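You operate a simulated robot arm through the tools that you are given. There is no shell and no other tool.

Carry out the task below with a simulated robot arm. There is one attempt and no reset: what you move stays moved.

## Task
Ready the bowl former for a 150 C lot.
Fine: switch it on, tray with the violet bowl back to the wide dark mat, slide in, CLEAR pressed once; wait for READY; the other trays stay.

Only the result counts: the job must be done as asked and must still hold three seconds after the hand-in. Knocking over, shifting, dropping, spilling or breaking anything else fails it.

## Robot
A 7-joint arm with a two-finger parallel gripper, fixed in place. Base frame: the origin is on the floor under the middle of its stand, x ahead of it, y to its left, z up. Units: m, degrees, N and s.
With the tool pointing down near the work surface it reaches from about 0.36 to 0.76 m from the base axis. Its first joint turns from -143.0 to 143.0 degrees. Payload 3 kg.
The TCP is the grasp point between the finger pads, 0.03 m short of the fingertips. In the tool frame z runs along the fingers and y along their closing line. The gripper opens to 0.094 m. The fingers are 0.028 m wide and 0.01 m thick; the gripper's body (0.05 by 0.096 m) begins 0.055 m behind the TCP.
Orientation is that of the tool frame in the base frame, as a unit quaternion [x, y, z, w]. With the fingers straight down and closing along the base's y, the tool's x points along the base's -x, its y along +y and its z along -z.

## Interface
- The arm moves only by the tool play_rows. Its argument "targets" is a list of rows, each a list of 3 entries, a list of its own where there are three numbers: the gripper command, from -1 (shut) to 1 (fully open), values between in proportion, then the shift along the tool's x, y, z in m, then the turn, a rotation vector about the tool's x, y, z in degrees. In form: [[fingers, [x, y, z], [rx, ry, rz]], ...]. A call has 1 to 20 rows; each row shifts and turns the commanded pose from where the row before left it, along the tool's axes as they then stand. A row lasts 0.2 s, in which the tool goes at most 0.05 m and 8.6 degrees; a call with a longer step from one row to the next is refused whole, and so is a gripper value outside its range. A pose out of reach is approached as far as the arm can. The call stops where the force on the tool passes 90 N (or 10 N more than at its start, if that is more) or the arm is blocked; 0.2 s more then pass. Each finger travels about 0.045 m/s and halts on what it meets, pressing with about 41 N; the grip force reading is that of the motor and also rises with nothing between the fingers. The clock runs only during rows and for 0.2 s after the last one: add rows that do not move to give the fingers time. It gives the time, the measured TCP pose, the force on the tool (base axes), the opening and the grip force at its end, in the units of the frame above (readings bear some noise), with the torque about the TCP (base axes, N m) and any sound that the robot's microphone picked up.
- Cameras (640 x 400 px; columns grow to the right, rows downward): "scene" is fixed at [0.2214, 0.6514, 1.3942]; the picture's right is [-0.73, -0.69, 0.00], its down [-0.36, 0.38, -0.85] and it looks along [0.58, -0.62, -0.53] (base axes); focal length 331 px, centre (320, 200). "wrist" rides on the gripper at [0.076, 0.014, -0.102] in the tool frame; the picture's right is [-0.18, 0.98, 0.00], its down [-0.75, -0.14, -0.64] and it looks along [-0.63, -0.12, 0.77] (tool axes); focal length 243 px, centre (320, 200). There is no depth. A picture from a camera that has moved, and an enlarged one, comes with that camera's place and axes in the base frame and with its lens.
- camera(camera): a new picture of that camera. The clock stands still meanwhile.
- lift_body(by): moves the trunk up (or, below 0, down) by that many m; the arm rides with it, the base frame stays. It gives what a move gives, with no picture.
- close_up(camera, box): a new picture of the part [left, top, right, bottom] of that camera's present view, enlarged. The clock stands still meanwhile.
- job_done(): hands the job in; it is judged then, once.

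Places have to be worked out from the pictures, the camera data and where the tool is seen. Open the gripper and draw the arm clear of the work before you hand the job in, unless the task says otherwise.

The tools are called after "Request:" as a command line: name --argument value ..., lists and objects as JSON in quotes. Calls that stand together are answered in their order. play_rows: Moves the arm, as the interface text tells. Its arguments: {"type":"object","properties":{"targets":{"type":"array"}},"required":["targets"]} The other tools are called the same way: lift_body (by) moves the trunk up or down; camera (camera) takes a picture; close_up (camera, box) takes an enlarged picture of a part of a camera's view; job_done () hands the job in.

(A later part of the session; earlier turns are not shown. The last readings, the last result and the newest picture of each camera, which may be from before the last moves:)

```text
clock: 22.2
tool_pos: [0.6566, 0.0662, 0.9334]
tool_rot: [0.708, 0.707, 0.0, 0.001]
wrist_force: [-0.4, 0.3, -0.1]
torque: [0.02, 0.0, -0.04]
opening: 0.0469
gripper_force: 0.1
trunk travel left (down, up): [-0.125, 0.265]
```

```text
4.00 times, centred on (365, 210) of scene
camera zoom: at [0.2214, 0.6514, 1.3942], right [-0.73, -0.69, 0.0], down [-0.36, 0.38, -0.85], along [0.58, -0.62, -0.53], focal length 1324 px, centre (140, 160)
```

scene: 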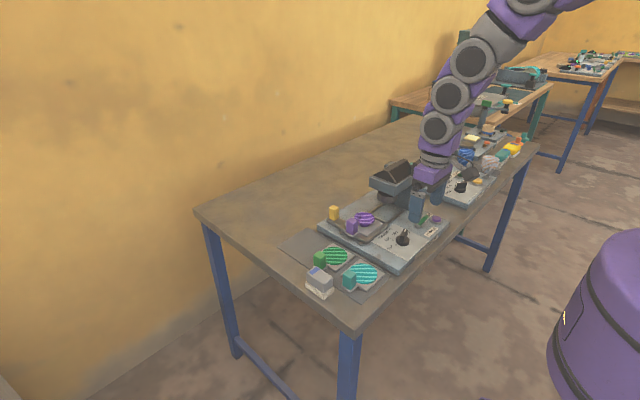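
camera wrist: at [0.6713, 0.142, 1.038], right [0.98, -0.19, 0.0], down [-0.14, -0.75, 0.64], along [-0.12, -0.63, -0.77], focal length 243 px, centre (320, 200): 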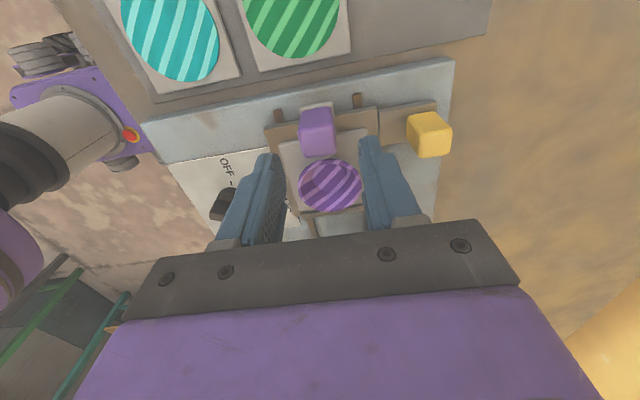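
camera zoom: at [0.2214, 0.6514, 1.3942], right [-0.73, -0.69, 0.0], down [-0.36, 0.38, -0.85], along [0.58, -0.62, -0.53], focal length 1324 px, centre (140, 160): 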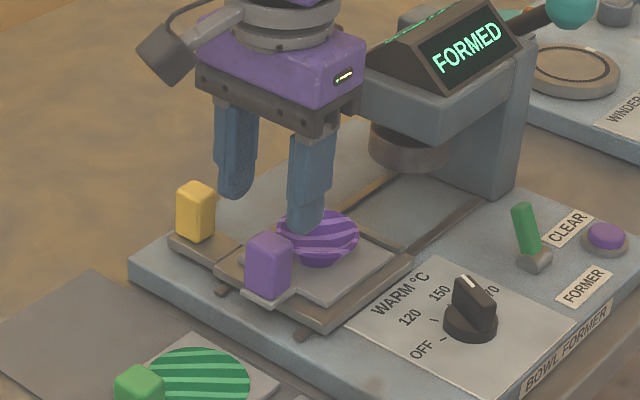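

The handle is centred between the open fingers. I descend to TCP z ≈ 0.879 and close on it.

Request:
play_rows --targets '[[0, [0, 0, 0.02], [0, 0, 0]], [0, [0, 0, 0.02], [0, 0, 0]], [0, [0, 0, 0.014], [0, 0, 0]], [0, [0, 0, 0], [0, 0, 0]], [-0.4, [0, 0, 0], [0, 0, 0]], [-0.7, [0, 0, 0], [0, 0, 0]], [-0.7, [0, 0, 0], [0, 0, 0]], [-0.7, [0, 0, 0], [0, 0, 0]], [-0.7, [0, 0, 0], [0, 0, 0]]]'

Request:
camera --camera "wrist"

Request:
close_up --camera "scene" --box '[310, 160, 420, 260]'

```text
clock: 24.2
tool_pos: [0.6551, 0.0656, 0.8794]
tool_rot: [0.707, 0.707, 0.0, 0.001]
wrist_force: [-0.3, -0.2, 0.0]
torque: [0.0, -0.03, -0.01]
opening: 0.0292
gripper_force: 41.4
trunk travel left (down, up): [-0.125, 0.265]
```

```text
taken
camera wrist: at [0.6698, 0.1428, 0.9826], right [0.98, -0.19, 0.0], down [-0.14, -0.75, 0.64], along [-0.12, -0.63, -0.77], focal length 243 px, centre (320, 200)
```

wrist: 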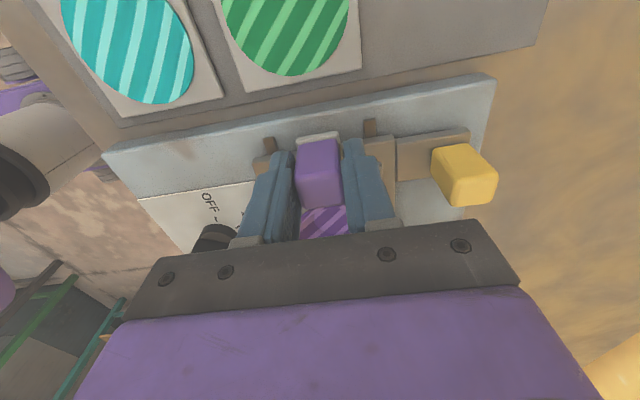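

```text
4.00 times, centred on (365, 210) of scene
camera zoom: at [0.2214, 0.6514, 1.3942], right [-0.73, -0.69, 0.0], down [-0.36, 0.38, -0.85], along [0.58, -0.62, -0.53], focal length 1324 px, centre (140, 160)
```

zoom: 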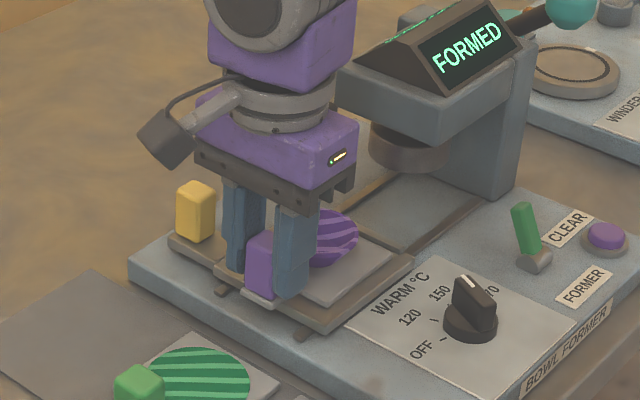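

The handle is held (opening 0.029, 41 N). I lift slowly straight up 6 cm and check that the tray and bowl come level.

Request:
play_rows --targets '[[-0.8, [0, 0, -0.003], [0, 0, 0]], [-0.8, [0, 0, -0.005], [0, 0, 0]], [-0.8, [0, 0, -0.008], [0, 0, 0]], [-0.8, [0, 0, -0.01], [0, 0, 0]], [-0.8, [0, 0, -0.01], [0, 0, 0]], [-0.8, [0, 0, -0.01], [0, 0, 0]], [-0.8, [0, 0, -0.008], [0, 0, 0]], [-0.8, [0, 0, -0.004], [0, 0, 0]], [-0.8, [0, 0, 0], [0, 0, 0]]]'

Request:
camera --camera "wrist"

Request:
close_up --camera "scene" --box '[290, 150, 420, 270]'

```text
clock: 26.2
tool_pos: [0.6563, 0.0668, 0.9354]
tool_rot: [0.708, 0.706, -0.001, 0.0]
wrist_force: [0.3, 0.2, -1.9]
torque: [0.02, 0.05, -0.02]
opening: 0.0295
gripper_force: 40.6
trunk travel left (down, up): [-0.125, 0.265]
```

```text
taken
camera wrist: at [0.6714, 0.1425, 1.0397], right [0.98, -0.19, 0.0], down [-0.14, -0.75, 0.64], along [-0.12, -0.63, -0.77], focal length 243 px, centre (320, 200)
```

wrist: 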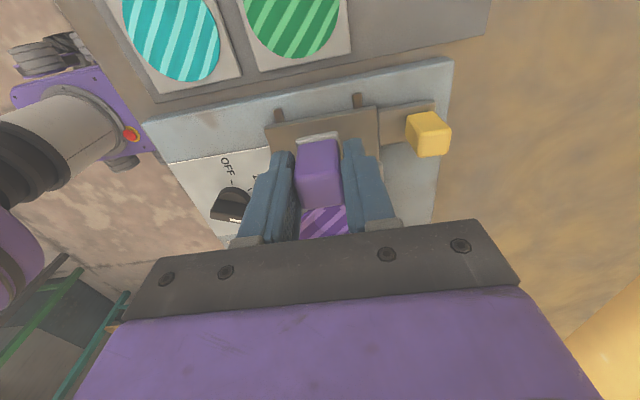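

```text
3.33 times, centred on (355, 210) of scene
camera zoom: at [0.2214, 0.6514, 1.3942], right [-0.73, -0.69, 0.0], down [-0.36, 0.38, -0.85], along [0.58, -0.62, -0.53], focal length 1104 px, centre (203, 167)
```

zoom: 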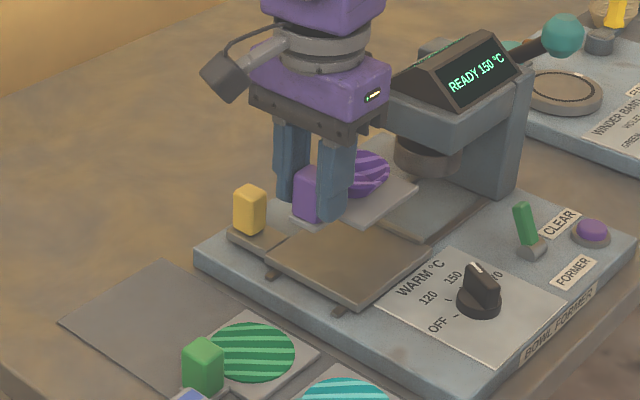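

The tray and bowl came up level, and the display already reads "READY 150 °C" (still slide and CLEAR to do). The free mat slot is x ≈ 0.69–0.80 beyond the green tray; I carry the tray smoothly +y, then +x toward handle position (0.742, 0.194).

Request:
play_rows --targets '[[-0.8, [0.006, 0, 0], [0, 0, 0]], [-0.8, [0.012, 0, 0], [0, 0, 0]], [-0.8, [0.018, 0, 0], [0, 0, 0]], [-0.8, [0.02, 0, 0], [0, 0, 0]], [-0.8, [0.02, 0, 0], [0, 0, 0]], [-0.8, [0.02, 0, 0], [0, 0, 0]], [-0.8, [0.015, 0, 0], [0, 0, 0]], [-0.8, [0.01, 0, 0], [0, 0, 0]], [-0.8, [0.006, 0, 0], [0, 0, 0]], [-0.8, [0, 0.006, 0], [0, 0, 0]], [-0.8, [0, 0.012, 0], [0, 0, 0]], [-0.8, [0, 0.016, 0], [0, 0, 0]], [-0.8, [0, 0.018, 0], [0, 0, 0]], [-0.8, [0, 0.015, 0], [0, 0, 0]], [-0.8, [0, 0.011, 0], [0, 0, 0]], [-0.8, [0, 0.007, 0], [0, 0, 0]], [-0.8, [0, 0, 0], [0, 0, 0]]]'

Request:
camera --camera "wrist"

Request:
close_up --camera "scene" --box '[260, 150, 420, 290]'

```text
clock: 29.8
tool_pos: [0.739, 0.1924, 0.9369]
tool_rot: [0.708, 0.706, -0.001, 0.001]
wrist_force: [0.1, -0.7, -1.3]
torque: [0.0, 0.01, 0.01]
opening: 0.0295
gripper_force: 41.2
out of reach, approached as far as the arm can: row 16
trunk travel left (down, up): [-0.125, 0.265]
```

```text
taken
camera wrist: at [0.754, 0.2686, 1.0406], right [0.98, -0.19, 0.0], down [-0.14, -0.75, 0.64], along [-0.12, -0.63, -0.77], focal length 243 px, centre (320, 200)
```

wrist: 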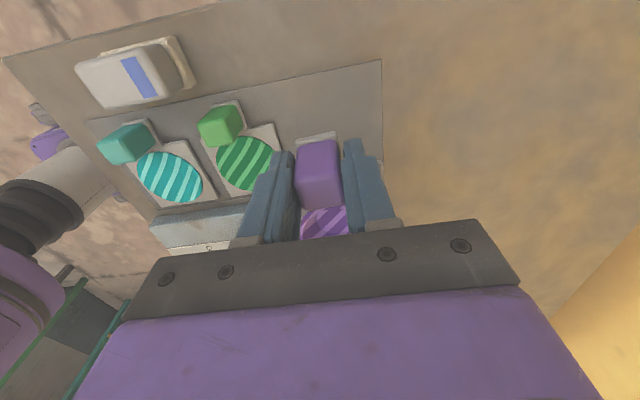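

```text
2.86 times, centred on (340, 220) of scene
camera zoom: at [0.2214, 0.6514, 1.3942], right [-0.73, -0.69, 0.0], down [-0.36, 0.38, -0.85], along [0.58, -0.62, -0.53], focal length 946 px, centre (263, 143)
```

zoom: 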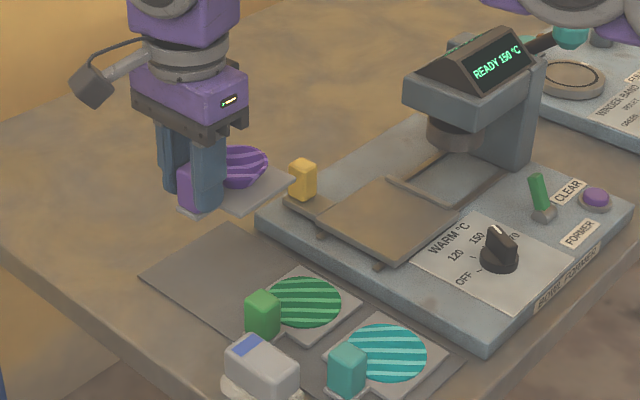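

The arm is at its reach limit here at (0.739, 0.192), which puts the tray over x 0.70–0.78, y 0.10–0.18 – on the free mat area with ~9 mm to the green tray. To keep x/y unchanged I lower with the trunk; about 0.091 m is needed in total, so first 0.07.

Request:
lift_body --by -0.07

Request:
camera --camera "wrist"

Request:
close_up --camera "scene" --box '[260, 180, 380, 290]'

```text
clock: 30.9
tool_pos: [0.7391, 0.1919, 0.8669]
tool_rot: [0.708, 0.706, -0.001, 0.001]
wrist_force: [0.4, 0.8, 0.0]
torque: [0.05, 0.0, 0.02]
opening: 0.0292
gripper_force: 41.2
trunk travel left (down, up): [-0.055, 0.335]
```

```text
taken
camera wrist: at [0.7538, 0.2685, 0.9708], right [0.98, -0.19, 0.0], down [-0.14, -0.75, 0.64], along [-0.12, -0.63, -0.77], focal length 243 px, centre (320, 200)
```

wrist: 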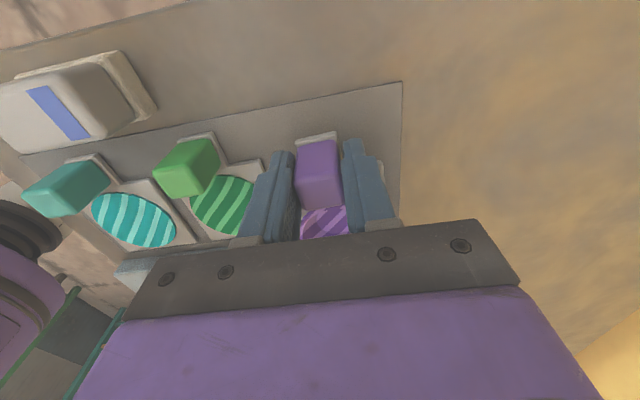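

```text
3.64 times, centred on (320, 235) of scene
camera zoom: at [0.2214, 0.6514, 1.3942], right [-0.73, -0.69, 0.0], down [-0.36, 0.38, -0.85], along [0.58, -0.62, -0.53], focal length 1204 px, centre (320, 73)
```

zoom: 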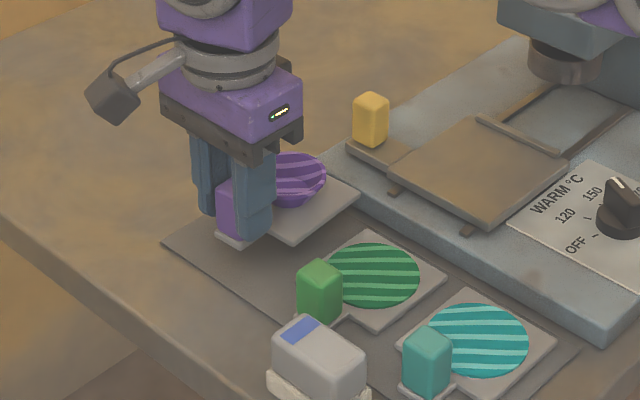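

The tray hangs over the free slot with clearance to the green tray and the former's plate. About 2 cm remain; I lower the trunk in decreasing steps watching the force.

Request:
lift_body --by -0.014

Request:
close_up --camera "scene" --box '[270, 190, 350, 260]'

```text
clock: 31.5
tool_pos: [0.7393, 0.1918, 0.8535]
tool_rot: [0.708, 0.707, -0.001, 0.0]
wrist_force: [0.1, 0.2, -0.2]
torque: [0.03, 0.01, 0.0]
opening: 0.0294
gripper_force: 40.9
trunk travel left (down, up): [-0.041, 0.349]
```

```text
5.71 times, centred on (310, 225) of scene
camera zoom: at [0.2214, 0.6514, 1.3942], right [-0.73, -0.69, 0.0], down [-0.36, 0.38, -0.85], along [0.58, -0.62, -0.53], focal length 1892 px, centre (377, 57)
```

zoom: 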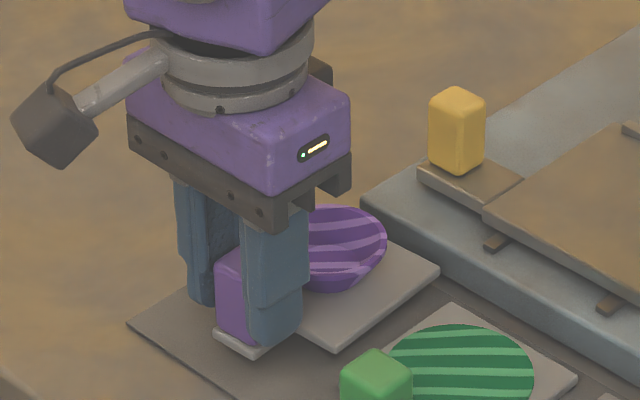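

Still a few mm above the mat, no contact force. I continue down in small steps.

Request:
lift_body --by -0.005

Request:
close_up --camera "scene" --box '[270, 190, 350, 260]'

```text
clock: 32.0
tool_pos: [0.7386, 0.1922, 0.8484]
tool_rot: [0.707, 0.707, 0.0, 0.001]
wrist_force: [0.4, -1.4, -0.9]
torque: [0.03, -0.01, -0.05]
opening: 0.0293
gripper_force: 40.8
trunk travel left (down, up): [-0.036, 0.354]
```

```text
5.71 times, centred on (310, 225) of scene
camera zoom: at [0.2214, 0.6514, 1.3942], right [-0.73, -0.69, 0.0], down [-0.36, 0.38, -0.85], along [0.58, -0.62, -0.53], focal length 1892 px, centre (377, 57)
```

zoom: 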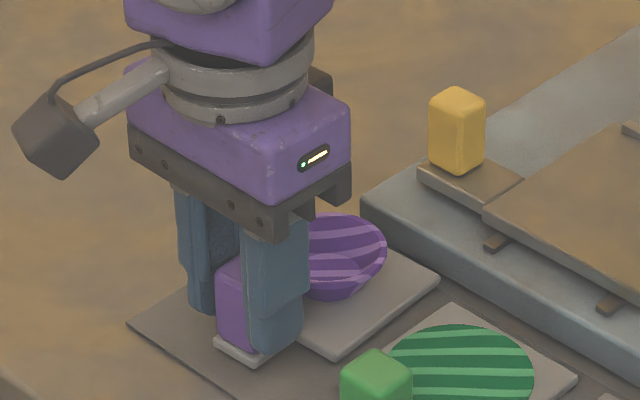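

No firm contact yet (force under 2 N). I lower 2 mm more and compare.

Request:
lift_body --by -0.002

Request:
close_up --camera "scene" --box '[285, 220, 345, 260]'

```text
clock: 32.6
tool_pos: [0.7394, 0.1924, 0.8453]
tool_rot: [0.708, 0.706, -0.001, 0.001]
wrist_force: [-0.1, -0.6, -0.8]
torque: [0.04, 0.0, -0.03]
opening: 0.0293
gripper_force: 40.9
trunk travel left (down, up): [-0.034, 0.356]
```

```text
10.00 times, centred on (315, 240) of scene
camera zoom: at [0.2214, 0.6514, 1.3942], right [-0.73, -0.69, 0.0], down [-0.36, 0.38, -0.85], along [0.58, -0.62, -0.53], focal length 3311 px, centre (370, -200)
```

zoom: 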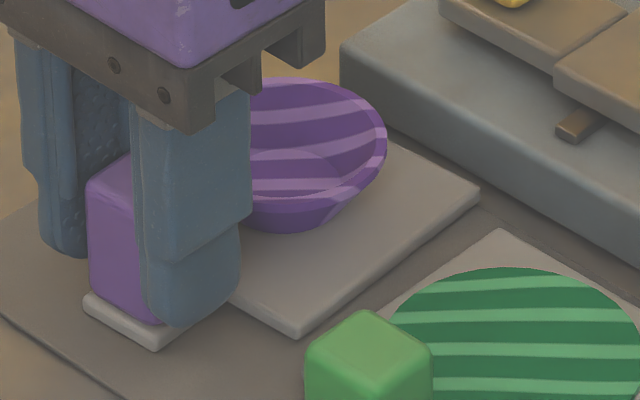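

Very close now; the tray edge is practically at mat level. Another 2 mm to find contact.

Request:
lift_body --by -0.002

Request:
close_up --camera "scene" --box '[285, 220, 345, 260]'

```text
clock: 33.1
tool_pos: [0.7388, 0.1918, 0.8456]
tool_rot: [0.708, 0.706, 0.002, 0.002]
wrist_force: [1.6, 1.5, 10.8]
torque: [-0.54, 0.25, 0.01]
opening: 0.0292
gripper_force: 41.4
trunk travel left (down, up): [-0.032, 0.358]
```

```text
10.00 times, centred on (315, 240) of scene
camera zoom: at [0.2214, 0.6514, 1.3942], right [-0.73, -0.69, 0.0], down [-0.36, 0.38, -0.85], along [0.58, -0.62, -0.53], focal length 3311 px, centre (370, -200)
```

zoom: 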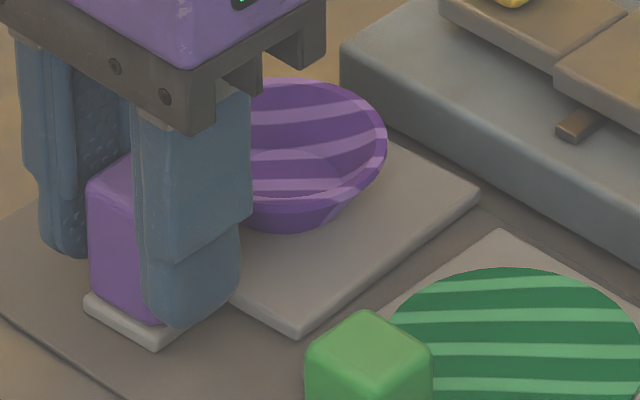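

Contact: 10.8 N upward, the tray rests on the mat. I ease off 1 mm, then open the fingers.

Request:
lift_body --by 0.001

Request:
play_rows --targets '[[-0.3, [0, 0, 0], [0, 0, 0]], [-0.1, [0, 0, 0], [0, 0, 0]], [0.05, [0, 0, 0], [0, 0, 0]], [0.05, [0, 0, 0], [0, 0, 0]]]'

Request:
camera --camera "wrist"

Request:
close_up --camera "scene" --box '[270, 190, 350, 260]'

```text
clock: 33.6
tool_pos: [0.7389, 0.193, 0.8453]
tool_rot: [0.708, 0.706, 0.001, 0.001]
wrist_force: [2.8, 1.5, 10.2]
torque: [-0.16, -0.12, 0.05]
opening: 0.0293
gripper_force: 40.8
trunk travel left (down, up): [-0.033, 0.357]
```

```text
clock: 34.6
tool_pos: [0.7396, 0.1916, 0.8442]
tool_rot: [0.708, 0.706, -0.001, 0.001]
wrist_force: [0.5, -0.6, 0.1]
torque: [-0.01, 0.03, 0.01]
opening: 0.0497
gripper_force: 0.2
trunk travel left (down, up): [-0.033, 0.357]
```

```text
taken
camera wrist: at [0.7538, 0.2685, 0.9483], right [0.98, -0.19, 0.0], down [-0.14, -0.75, 0.64], along [-0.12, -0.63, -0.77], focal length 243 px, centre (320, 200)
```

wrist: 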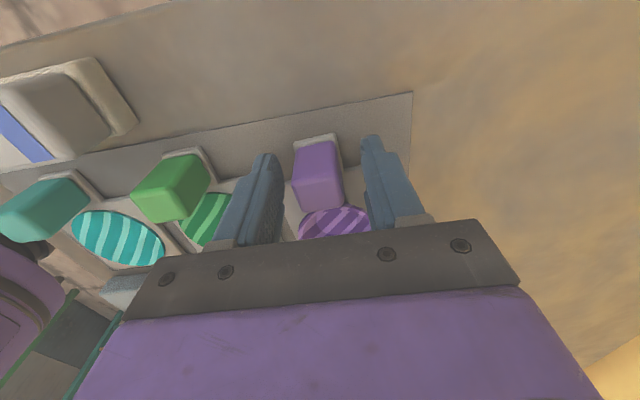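

```text
5.71 times, centred on (310, 225) of scene
camera zoom: at [0.2214, 0.6514, 1.3942], right [-0.73, -0.69, 0.0], down [-0.36, 0.38, -0.85], along [0.58, -0.62, -0.53], focal length 1892 px, centre (377, 57)
```

zoom: 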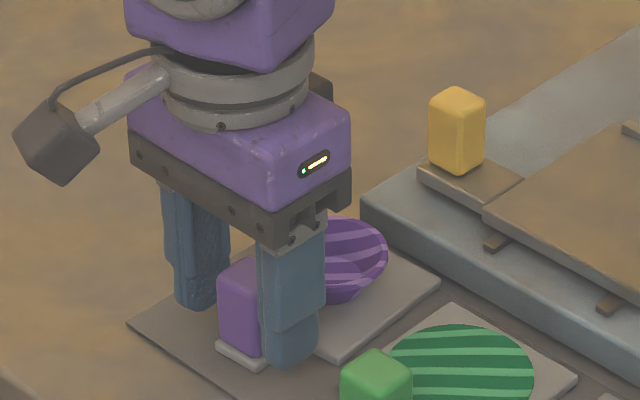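

Released cleanly; the violet tray with its bowl sits on the mat. I raise the trunk back by the same amount.

Request:
lift_body --by 0.092

Request:
camera --camera "wrist"

Request:
close_up --camera "scene" --box '[260, 150, 420, 290]'

```text
clock: 35.9
tool_pos: [0.7398, 0.192, 0.9364]
tool_rot: [0.707, 0.707, 0.0, 0.0]
wrist_force: [0.2, 0.6, -0.3]
torque: [0.0, 0.01, 0.03]
opening: 0.0495
gripper_force: 0.0
trunk travel left (down, up): [-0.125, 0.265]
```

```text
taken
camera wrist: at [0.7541, 0.2687, 1.0399], right [0.98, -0.19, 0.0], down [-0.14, -0.75, 0.64], along [-0.12, -0.63, -0.77], focal length 243 px, centre (320, 200)
```

wrist: 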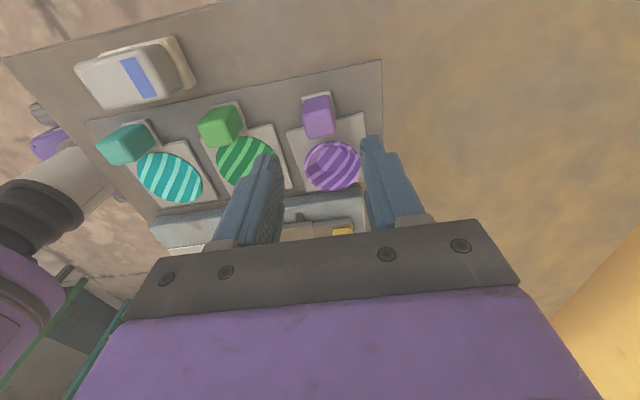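

```text
2.86 times, centred on (340, 220) of scene
camera zoom: at [0.2214, 0.6514, 1.3942], right [-0.73, -0.69, 0.0], down [-0.36, 0.38, -0.85], along [0.58, -0.62, -0.53], focal length 946 px, centre (263, 143)
```

zoom: 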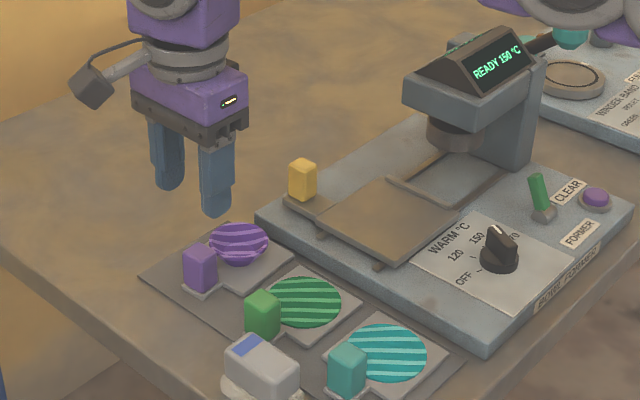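

All three trays stand on the mat in a row. Now for the slide: yellow handle ≈ (0.733, 0.051, top 0.878). I shut the fingers, move to y ≈ 0.10 behind it, and tilt 17° so the fingertips lead toward -y, keeping the gripper body away from the head.

Request:
play_rows --targets '[[-0.5, [-0.03, 0, 0], [0, 0, 0]], [-1, [-0.03, 0, 0], [0, 0, 0]], [-1, [-0.03, 0, 0], [0, 0, 0]], [-1, [0, 0, 0], [0, -5.7, 0]], [-1, [0, 0, 0], [0, -5.7, 0]], [-1, [0, 0, 0], [0, -5.6, 0]], [-1, [0, 0, 0], [0, 0, 0]]]'

Request:
camera --camera "wrist"

Request:
close_up --camera "scene" --box '[270, 150, 400, 260]'

```text
clock: 37.5
tool_pos: [0.7388, 0.1023, 0.9377]
tool_rot: [0.7, 0.699, -0.105, 0.104]
wrist_force: [0.2, 0.8, 0.8]
torque: [-0.03, -0.02, -0.01]
opening: 0.0002
gripper_force: 33.2
trunk travel left (down, up): [-0.125, 0.265]
```

```text
taken
camera wrist: at [0.753, 0.204, 1.0148], right [0.98, -0.18, 0.05], down [-0.14, -0.53, 0.83], along [-0.12, -0.83, -0.55], focal length 243 px, centre (320, 200)
```

wrist: 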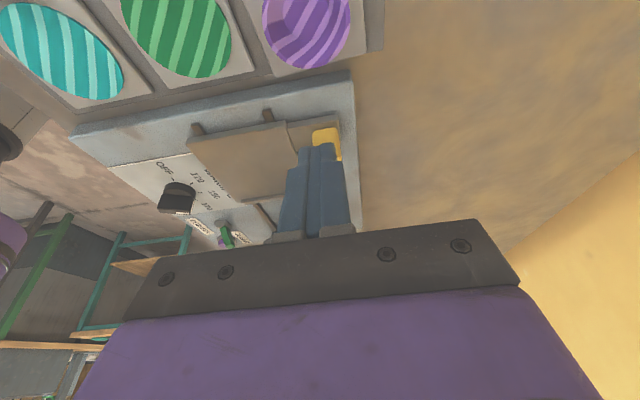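

```text
3.64 times, centred on (335, 205) of scene
camera zoom: at [0.2214, 0.6514, 1.3942], right [-0.73, -0.69, 0.0], down [-0.36, 0.38, -0.85], along [0.58, -0.62, -0.53], focal length 1204 px, centre (266, 182)
```

zoom: 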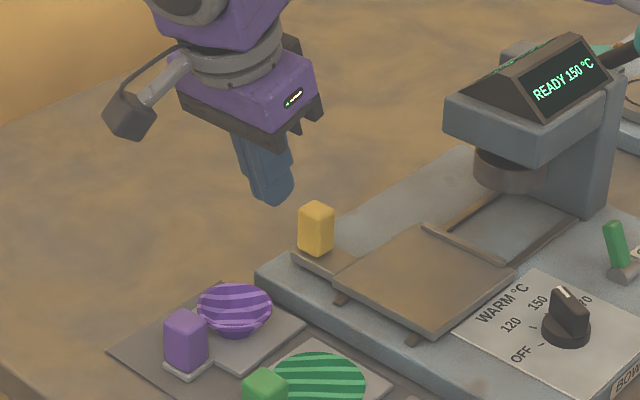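

The tilt is right. I zoom in to see the alignment between fingertips and the yellow handle.

Request:
close_up --camera "wrist" --box '[270, 90, 390, 190]'

Request:
close_up --camera "scene" --box '[320, 180, 370, 220]'

```text
4.00 times, centred on (330, 140) of wrist
camera zoom: at [0.753, 0.204, 1.0148], right [0.98, -0.18, 0.05], down [-0.14, -0.53, 0.83], along [-0.12, -0.83, -0.55], focal length 970 px, centre (280, 440)
```

zoom: 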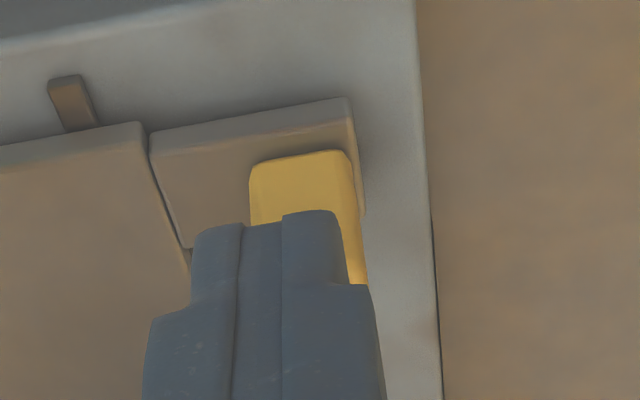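

```text
10.00 times, centred on (345, 200) of scene
camera zoom: at [0.2214, 0.6514, 1.3942], right [-0.73, -0.69, 0.0], down [-0.36, 0.38, -0.85], along [0.58, -0.62, -0.53], focal length 3311 px, centre (70, 200)
```

zoom: 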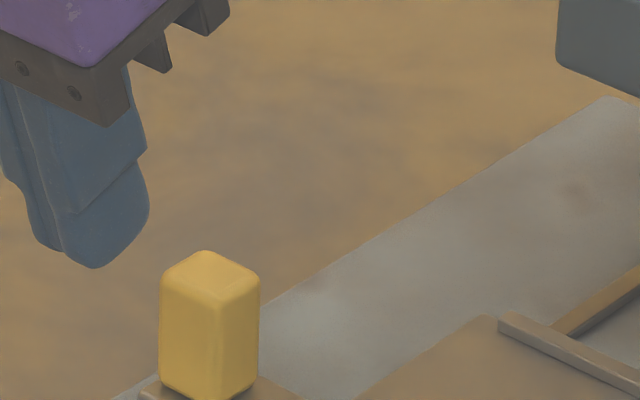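

Handle centre is at x ≈ 0.7405, its +y face at y ≈ 0.055, top z ≈ 0.874; the fingers line up with it. I descend vertically 6 cm behind the handle.

Request:
play_rows --targets '[[-1, [0.0058, 0.0007, 0.0191], [0, 0, 0]], [-1, [0.0058, 0.0007, 0.0191], [0, 0, 0]], [-1, [0.0058, 0.0006, 0.0191], [0, 0, 0]], [-1, [0, 0, 0], [0, 0, 0]]]'

Request:
close_up --camera "wrist" --box '[220, 60, 420, 220]'

Request:
close_up --camera "scene" --box '[280, 160, 400, 250]'

```text
clock: 38.5
tool_pos: [0.7405, 0.1051, 0.8776]
tool_rot: [0.7, 0.699, -0.104, 0.105]
wrist_force: [-0.8, -0.3, -0.2]
torque: [-0.03, -0.03, -0.02]
opening: 0.0
gripper_force: 32.4
trunk travel left (down, up): [-0.125, 0.265]
```

```text
2.50 times, centred on (320, 140) of wrist
camera zoom: at [0.7551, 0.2066, 0.9538], right [0.98, -0.18, 0.05], down [-0.14, -0.53, 0.83], along [-0.12, -0.83, -0.55], focal length 606 px, centre (320, 350)
```

zoom: 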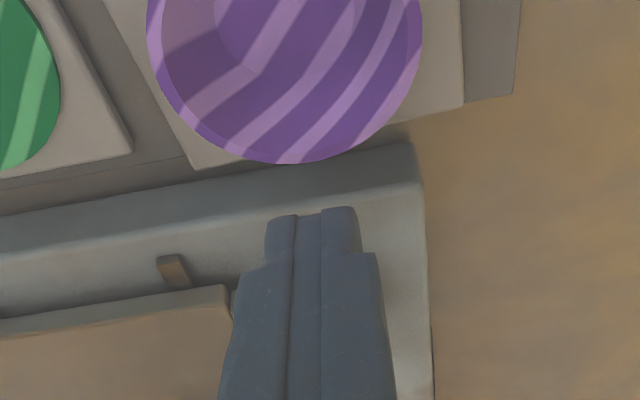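

```text
4.44 times, centred on (340, 205) of scene
camera zoom: at [0.2214, 0.6514, 1.3942], right [-0.73, -0.69, 0.0], down [-0.36, 0.38, -0.85], along [0.58, -0.62, -0.53], focal length 1472 px, centre (231, 178)
```

zoom: 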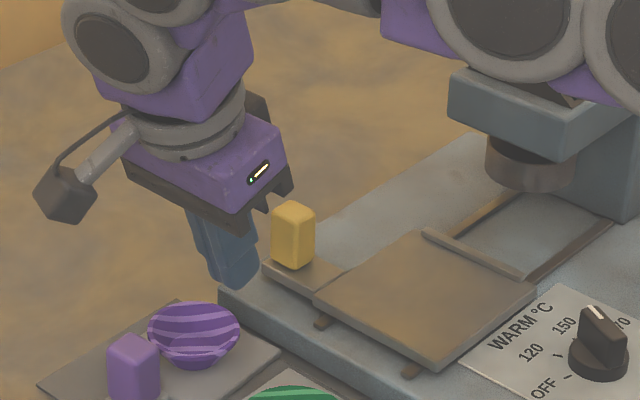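

Fingertips are down behind the yellow handle. The arm's elbow shows near the head in the picture, so I check the whole scene before pushing.

Request:
camera --camera "scene"

```text
taken
```

scene: 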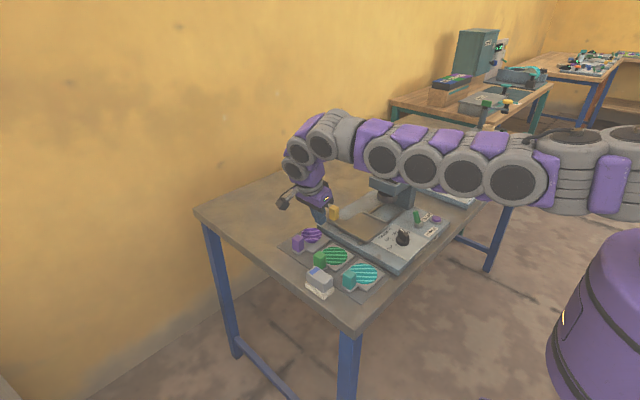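

The arm runs horizontally at z ≈ 1.1, about 6 cm above the head's ridge, so the push path is clear. I push in -y in small steps and check the slide follows.

Request:
play_rows --targets '[[-1, [-0.0096, 0, 0.0029], [0, 0, 0]], [-1, [-0.0096, 0, 0.0029], [0, 0, 0]], [-1, [-0.0076, 0, 0.0023], [0, 0, 0]], [-1, [-0.0076, 0, 0.0023], [0, 0, 0]], [-1, [-0.0076, 0, 0.0023], [0, 0, 0]], [-1, [-0.0076, 0, 0.0023], [0, 0, 0]], [-1, [-0.0076, 0, 0.0023], [0, 0, 0]], [-1, [0, 0, 0], [0, 0, 0]]]'

Request:
close_up --camera "scene" --box '[280, 150, 440, 260]'

Request:
camera --camera "wrist"

```text
clock: 40.3
tool_pos: [0.7397, 0.0421, 0.8769]
tool_rot: [0.7, 0.699, -0.105, 0.105]
wrist_force: [0.1, 0.2, 0.3]
torque: [0.05, 0.0, 0.04]
opening: 0.0
gripper_force: 33.3
trunk travel left (down, up): [-0.125, 0.265]
```

```text
3.64 times, centred on (360, 205) of scene
camera zoom: at [0.2214, 0.6514, 1.3942], right [-0.73, -0.69, 0.0], down [-0.36, 0.38, -0.85], along [0.58, -0.62, -0.53], focal length 1204 px, centre (174, 182)
```

zoom: 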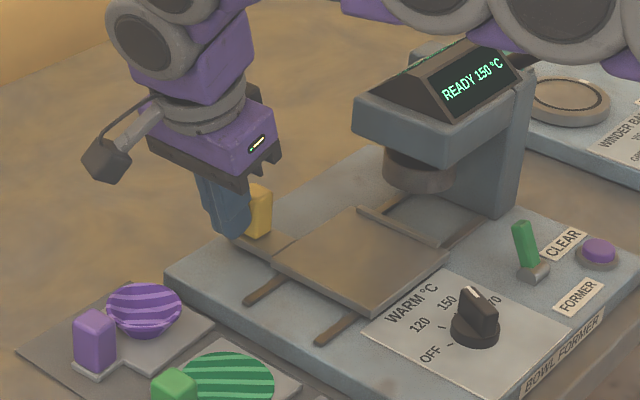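

```text
taken
camera wrist: at [0.7545, 0.1441, 0.9544], right [0.98, -0.18, 0.05], down [-0.14, -0.53, 0.83], along [-0.12, -0.83, -0.55], focal length 243 px, centre (320, 200)
```

wrist: 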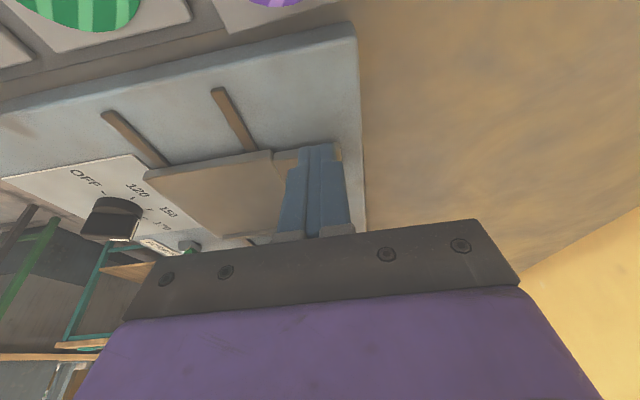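

The slide follows smoothly with almost no force. I continue pushing toward the end stop in small steps.

Request:
play_rows --targets '[[-1, [-0.0076, 0, 0.0023], [0, 0, 0]], [-1, [-0.0076, 0, 0.0023], [0, 0, 0]], [-1, [-0.0076, 0, 0.0023], [0, 0, 0]], [-1, [-0.0076, 0, 0.0023], [0, 0, 0]], [-1, [-0.0076, 0, 0.0023], [0, 0, 0]], [-1, [-0.0057, 0, 0.0017], [0, 0, 0]], [-1, [0, 0, 0], [0, 0, 0]]]'

Request:
close_up --camera "scene" --box '[280, 150, 440, 260]'

Request:
camera --camera "wrist"

```text
clock: 41.9
tool_pos: [0.7392, -0.0046, 0.8768]
tool_rot: [0.7, 0.698, -0.105, 0.105]
wrist_force: [-0.2, 0.2, -0.3]
torque: [0.02, -0.02, 0.01]
opening: 0.0
gripper_force: 33.6
trunk travel left (down, up): [-0.125, 0.265]
```

```text
3.64 times, centred on (360, 205) of scene
camera zoom: at [0.2214, 0.6514, 1.3942], right [-0.73, -0.69, 0.0], down [-0.36, 0.38, -0.85], along [0.58, -0.62, -0.53], focal length 1204 px, centre (174, 182)
```

zoom: 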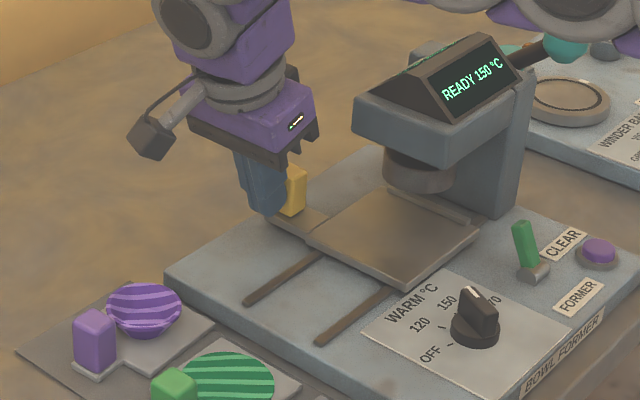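

```text
taken
camera wrist: at [0.7544, 0.099, 0.9542], right [0.98, -0.18, 0.05], down [-0.14, -0.53, 0.83], along [-0.12, -0.83, -0.55], focal length 243 px, centre (320, 200)
```

wrist: 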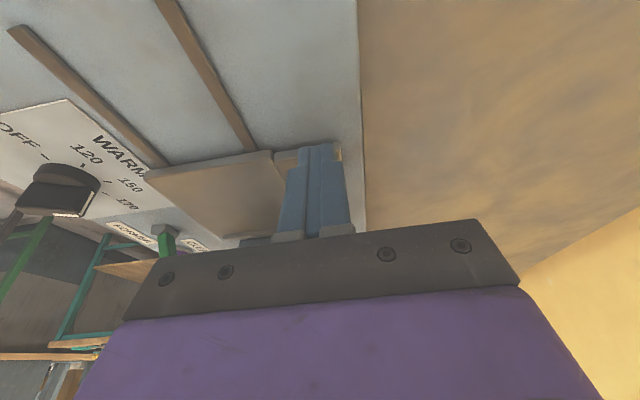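

Still free-running. I push on in 5 mm steps watching for the stop.

Request:
play_rows --targets '[[-1, [-0.0048, 0, 0.0015], [0, 0, 0]], [-1, [-0.0048, 0, 0.0015], [0, 0, 0]], [-1, [-0.0048, 0, 0.0015], [0, 0, 0]], [-1, [-0.0048, 0, 0.0015], [0, 0, 0]], [-1, [0, 0, 0], [0, 0, 0]]]'

Request:
close_up --camera "scene" --box '[280, 150, 440, 260]'

```text
clock: 43.1
tool_pos: [0.7402, -0.0229, 0.8781]
tool_rot: [0.7, 0.698, -0.105, 0.105]
wrist_force: [-0.3, 0.5, -0.3]
torque: [0.0, 0.0, 0.0]
opening: 0.0
gripper_force: 33.3
trunk travel left (down, up): [-0.125, 0.265]
```

```text
3.64 times, centred on (360, 205) of scene
camera zoom: at [0.2214, 0.6514, 1.3942], right [-0.73, -0.69, 0.0], down [-0.36, 0.38, -0.85], along [0.58, -0.62, -0.53], focal length 1204 px, centre (174, 182)
```

zoom: 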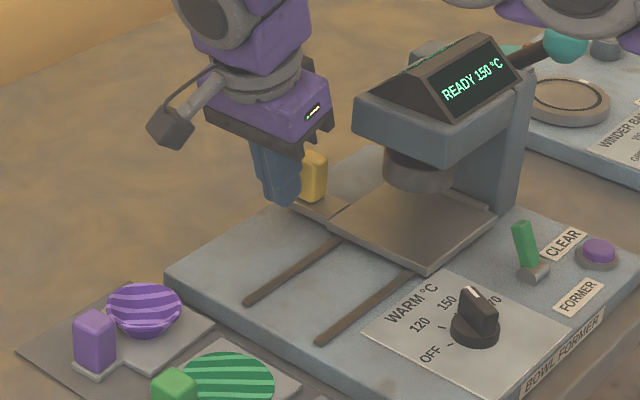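

No stop yet. I advance another 12 mm in small steps; the gripper body still has about 2 cm to the head.

Request:
play_rows --targets '[[-1, [-0.0038, 0, 0.0012], [0, 0, 0]], [-1, [-0.0038, 0, 0.0012], [0, 0, 0]], [-1, [-0.0038, 0, 0.0012], [0, 0, 0]], [-1, [0, 0, 0], [0, 0, 0]]]'

Request:
close_up --camera "scene" --box '[310, 150, 430, 240]'

Request:
camera --camera "wrist"

```text
clock: 44.1
tool_pos: [0.738, -0.0324, 0.8772]
tool_rot: [0.699, 0.7, -0.104, 0.104]
wrist_force: [-1.1, 10.1, -0.7]
torque: [0.28, -0.02, -0.03]
opening: 0.0
gripper_force: 33.3
trunk travel left (down, up): [-0.125, 0.265]
```

```text
4.44 times, centred on (370, 195) of scene
camera zoom: at [0.2214, 0.6514, 1.3942], right [-0.73, -0.69, 0.0], down [-0.36, 0.38, -0.85], along [0.58, -0.62, -0.53], focal length 1472 px, centre (98, 222)
```

zoom: 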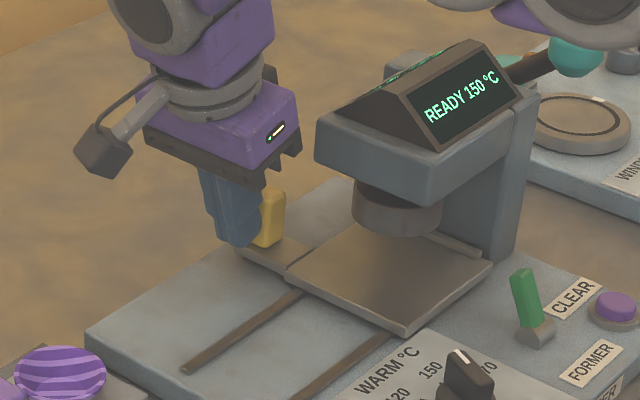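

```text
taken
camera wrist: at [0.7542, 0.0701, 0.9543], right [0.98, -0.18, 0.05], down [-0.14, -0.53, 0.83], along [-0.12, -0.83, -0.55], focal length 243 px, centre (320, 200)
```

wrist: 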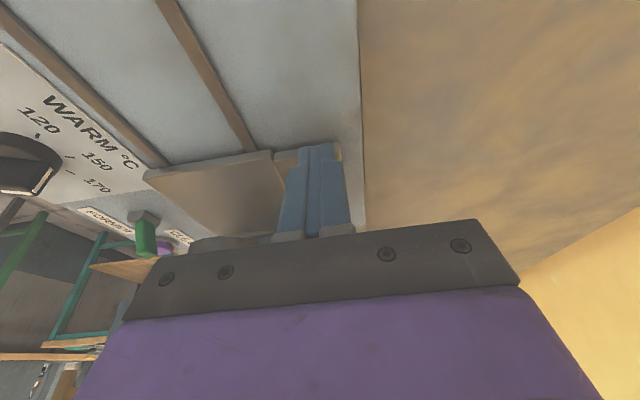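

A 10 N reaction in y appears: the stop is reached at about the predicted place. I press 2 mm more to confirm the carriage is fully home.

Request:
play_rows --targets '[[-1, [-0.0019, 0, 0.0006], [0, 0, 0]], [-1, [0, 0, 0], [0, 0, 0]]]'

```text
clock: 44.7
tool_pos: [0.7394, -0.0331, 0.8776]
tool_rot: [0.699, 0.7, -0.104, 0.105]
wrist_force: [-0.3, 24.3, 4.4]
torque: [0.54, 0.32, -0.02]
opening: 0.0
gripper_force: 33.2
trunk travel left (down, up): [-0.125, 0.265]
```

Force rises to 24 N with no motion, so the slide is fully in. I back away in +y, rise, and undo the tilt.

Request:
play_rows --targets '[[-1, [0.0096, 0, -0.0029], [0, 0, 0]], [-1, [0.0191, 0, -0.0058], [0, 0, 0]], [-1, [0.0287, 0, -0.0088], [0, 0, 0]], [-1, [0.0287, 0, -0.0088], [0, 0, 0]], [-1, [-0.0117, 0, -0.0382], [0, 0, 0]], [-1, [-0.0117, 0, -0.0382], [0, 0, 0]], [-1, [-0.0117, 0, -0.0382], [0, 0, 0]], [-1, [0, 0, 0], [0, 5.7, 0]], [-1, [0, 0, 0], [0, 5.7, 0]], [-1, [0, 0, 0], [0, 5.6, 0]], [-1, [0, 0, 0], [0, 0, 0]]]'

Request:
camera --camera "scene"

Request:
close_up --camera "scene" --box '[270, 150, 450, 290]'

```text
clock: 47.1
tool_pos: [0.7395, 0.0534, 0.9984]
tool_rot: [0.708, 0.706, 0.001, 0.0]
wrist_force: [-0.6, -0.2, -0.3]
torque: [0.02, -0.01, 0.02]
opening: 0.0
gripper_force: 33.2
trunk travel left (down, up): [-0.125, 0.265]
```

```text
taken
```

scene: 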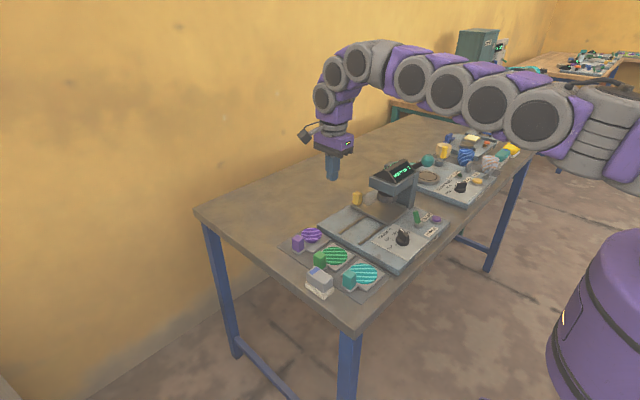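

```text
2.86 times, centred on (360, 220) of scene
camera zoom: at [0.2214, 0.6514, 1.3942], right [-0.73, -0.69, 0.0], down [-0.36, 0.38, -0.85], along [0.58, -0.62, -0.53], focal length 946 px, centre (206, 143)
```

zoom: 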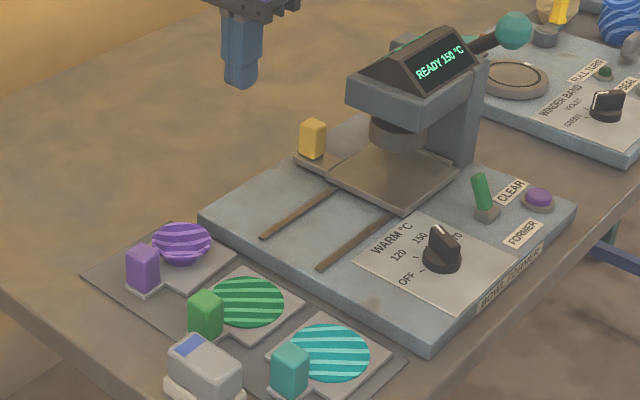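

The slide is home and the display still reads READY 150 °C. Next is CLEAR: four views agree on (0.522, -0.170), top z ≈ 0.829. I travel around the front of the head to above it.

Request:
play_rows --targets '[[-1, [0, -0.047, 0], [0, 0, 0]], [-1, [0, -0.047, 0], [0, 0, 0]], [-1, [0, -0.047, 0], [0, 0, 0]], [-1, [0, -0.047, 0], [0, 0, 0]], [-1, [0, -0.047, 0], [0, 0, 0]], [-1, [-0.045, 0, 0], [0, 0, 0]], [-1, [-0.045, 0, 0], [0, 0, 0]], [-1, [-0.045, 0, 0], [0, 0, 0]], [-1, [-0.045, 0, 0], [0, 0, 0]], [-1, [-0.0434, 0.0176, 0], [0, 0, 0]], [-1, [0, 0, 0], [0, 0, 0]]]'

Request:
camera --camera "wrist"

Request:
close_up --camera "scene" --box '[360, 140, 500, 250]'

```text
clock: 49.5
tool_pos: [0.5238, -0.1715, 0.9985]
tool_rot: [0.708, 0.707, 0.001, -0.001]
wrist_force: [0.1, 0.4, 0.7]
torque: [0.04, 0.04, 0.02]
opening: 0.0003
gripper_force: 32.9
trunk travel left (down, up): [-0.125, 0.265]
```

```text
taken
camera wrist: at [0.5372, -0.096, 1.1023], right [0.98, -0.19, 0.0], down [-0.14, -0.75, 0.64], along [-0.12, -0.63, -0.77], focal length 243 px, centre (320, 200)
```

wrist: 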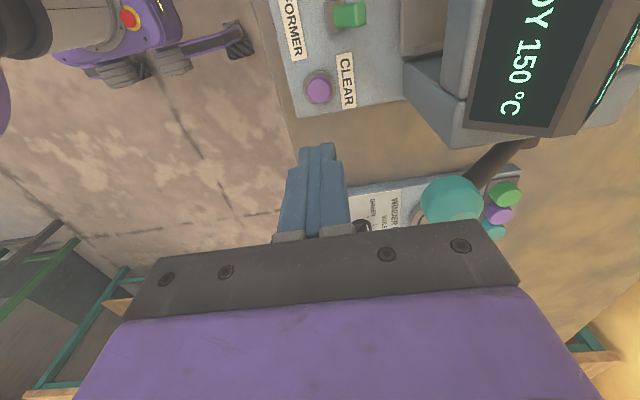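

```text
3.64 times, centred on (430, 195) of scene
camera zoom: at [0.2214, 0.6514, 1.3942], right [-0.73, -0.69, 0.0], down [-0.36, 0.38, -0.85], along [0.58, -0.62, -0.53], focal length 1204 px, centre (-80, 218)
```

zoom: 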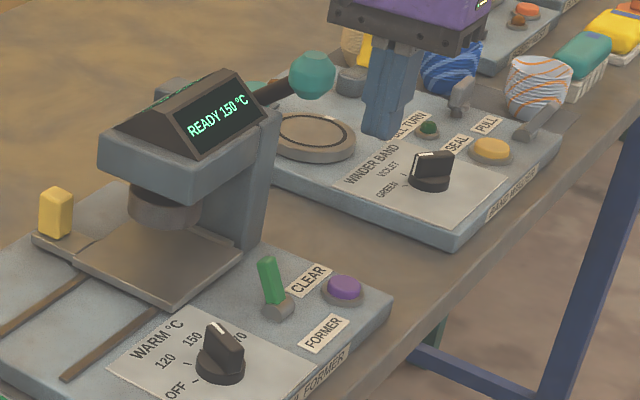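

The press head's lever ball is at about (0.604, -0.216, 0.976), close to the gripper's long side, so I turn the gripper back (closing along y) here at height to gain clearance, then look again.

Request:
play_rows --targets '[[-1, [0.0015, -0.0016, 0], [0, 0, 0]], [-1, [0, 0, 0], [0, 0, -8.5]], [-1, [0, 0, 0], [0, 0, -8.5]], [-1, [0, 0, 0], [0, 0, -8.5]], [-1, [0, 0, 0], [0, 0, -8.5]], [-1, [0, 0, 0], [0, 0, -8.5]], [-1, [0, 0, 0], [0, 0, -8.5]], [-1, [0, 0, 0], [0, 0, -8.5]], [-1, [0, 0, 0], [0, 0, -8.5]], [-1, [0, 0, 0], [0, 0, -8.5]], [-1, [0, 0, 0], [0, 0, -8.5]], [-1, [0, 0, 0], [0, 0, -5]], [-1, [0, 0, 0], [0, 0, 0]]]'

Request:
camera --camera "wrist"

Request:
close_up --camera "wrist" --box '[240, 60, 400, 180]'

```text
clock: 52.3
tool_pos: [0.5201, -0.1712, 0.9967]
tool_rot: [0.0, 1.0, 0.0, -0.001]
wrist_force: [0.6, 0.6, -0.6]
torque: [-0.01, -0.01, 0.02]
opening: 0.0
gripper_force: 32.6
trunk travel left (down, up): [-0.125, 0.265]
```

```text
taken
camera wrist: at [0.4443, -0.1559, 1.1002], right [0.18, 0.98, 0.0], down [0.75, -0.14, 0.64], along [0.63, -0.12, -0.77], focal length 243 px, centre (320, 200)
```

wrist: 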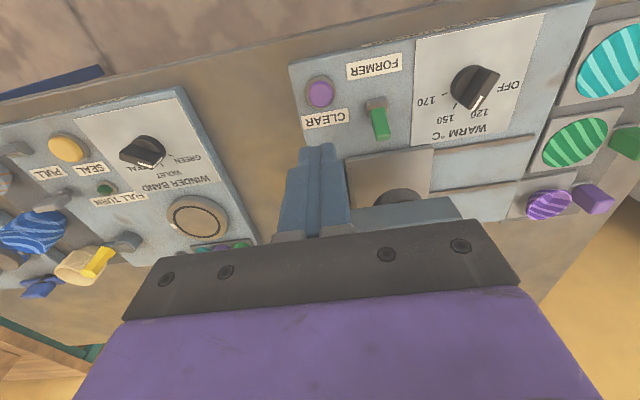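

```text
3.33 times, centred on (320, 120) of wrist
camera zoom: at [0.4443, -0.1559, 1.1002], right [0.18, 0.98, 0.0], down [0.75, -0.14, 0.64], along [0.63, -0.12, -0.77], focal length 809 px, centre (320, 467)
```

zoom: 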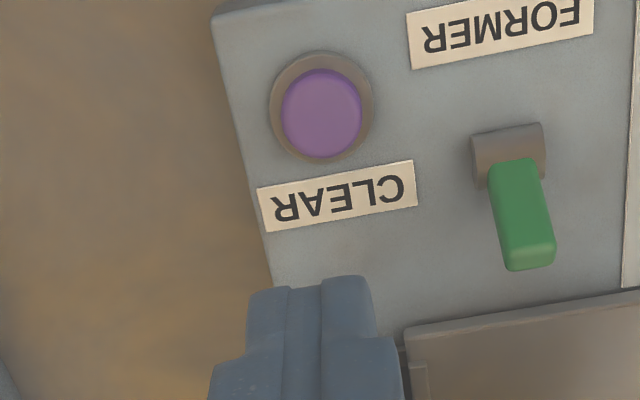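

Button confirmed at (0.522, -0.170). I trim the position and descend to about 9 mm above it.

Request:
play_rows --targets '[[-1, [-0.002, 0.0012, 0.03], [0, 0, 0]], [-1, [0, 0, 0.035], [0, 0, 0]], [-1, [0, 0, 0.035], [0, 0, 0]], [-1, [0, 0, 0.028], [0, 0, 0]], [-1, [0, 0, 0], [0, 0, 0]]]'

Request:
close_up --camera "wrist" --box '[240, 100, 400, 220]'

Request:
close_up --camera "scene" --box '[400, 190, 470, 240]'

```text
clock: 53.5
tool_pos: [0.5204, -0.1695, 0.868]
tool_rot: [0.001, 1.0, 0.0, -0.001]
wrist_force: [0.6, 0.6, 1.4]
torque: [-0.03, 0.03, 0.05]
opening: 0.0002
gripper_force: 33.0
trunk travel left (down, up): [-0.125, 0.265]
```

```text
3.33 times, centred on (320, 160) of wrist
camera zoom: at [0.4446, -0.1558, 0.9717], right [0.19, 0.98, 0.0], down [0.75, -0.14, 0.64], along [0.63, -0.12, -0.77], focal length 809 px, centre (320, 333)
```

zoom: 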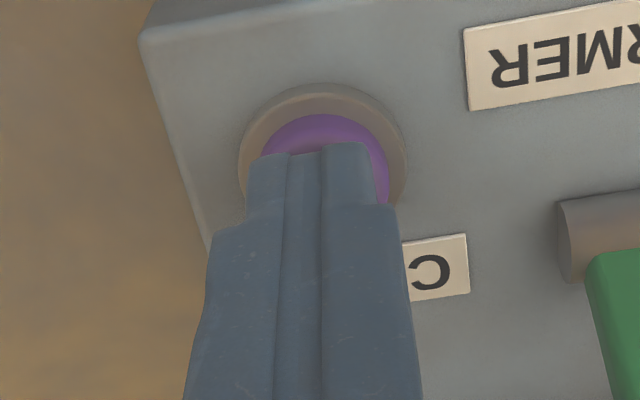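

```text
8.00 times, centred on (435, 215) of scene
camera zoom: at [0.2214, 0.6514, 1.3942], right [-0.73, -0.69, 0.0], down [-0.36, 0.38, -0.85], along [0.58, -0.62, -0.53], focal length 2649 px, centre (-600, 80)
```

zoom: 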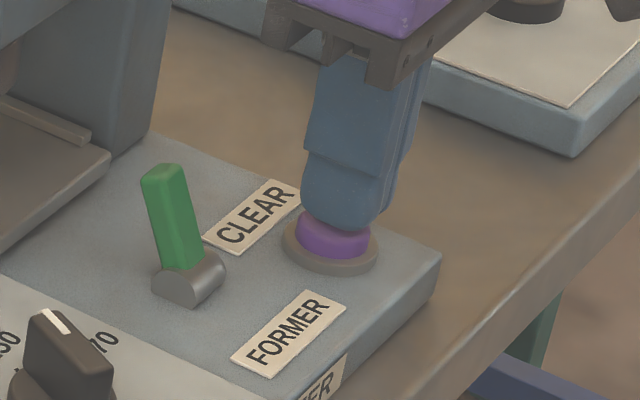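

The fingertips are right over the purple button. I press down in small steps, listening for the click.

Request:
play_rows --targets '[[-1, [-0.001, 0, 0.003], [0, 0, 0]], [-1, [0, 0, 0.003], [0, 0, 0]], [-1, [0, 0, 0], [0, 0, 0]]]'

```text
clock: 54.3
tool_pos: [0.5229, -0.1698, 0.864]
tool_rot: [0.001, 1.0, -0.001, 0.0]
wrist_force: [-0.7, 1.2, 1.9]
torque: [-0.05, 0.05, -0.02]
opening: 0.0
gripper_force: 33.5
trunk travel left (down, up): [-0.125, 0.265]
```

Light contact may be starting (about 2 N). I continue 2 mm at a time.

Request:
play_rows --targets '[[-1, [0, 0, 0.002], [0, 0, 0]], [-1, [0, 0, 0], [0, 0, 0]]]'

```text
clock: 54.9
tool_pos: [0.5229, -0.1699, 0.8615]
tool_rot: [0.001, 1.0, -0.001, -0.001]
wrist_force: [-2.3, -0.7, 5.0]
torque: [-0.01, 0.04, 0.01]
opening: 0.0
gripper_force: 33.4
trunk travel left (down, up): [-0.125, 0.265]
heard: click
```

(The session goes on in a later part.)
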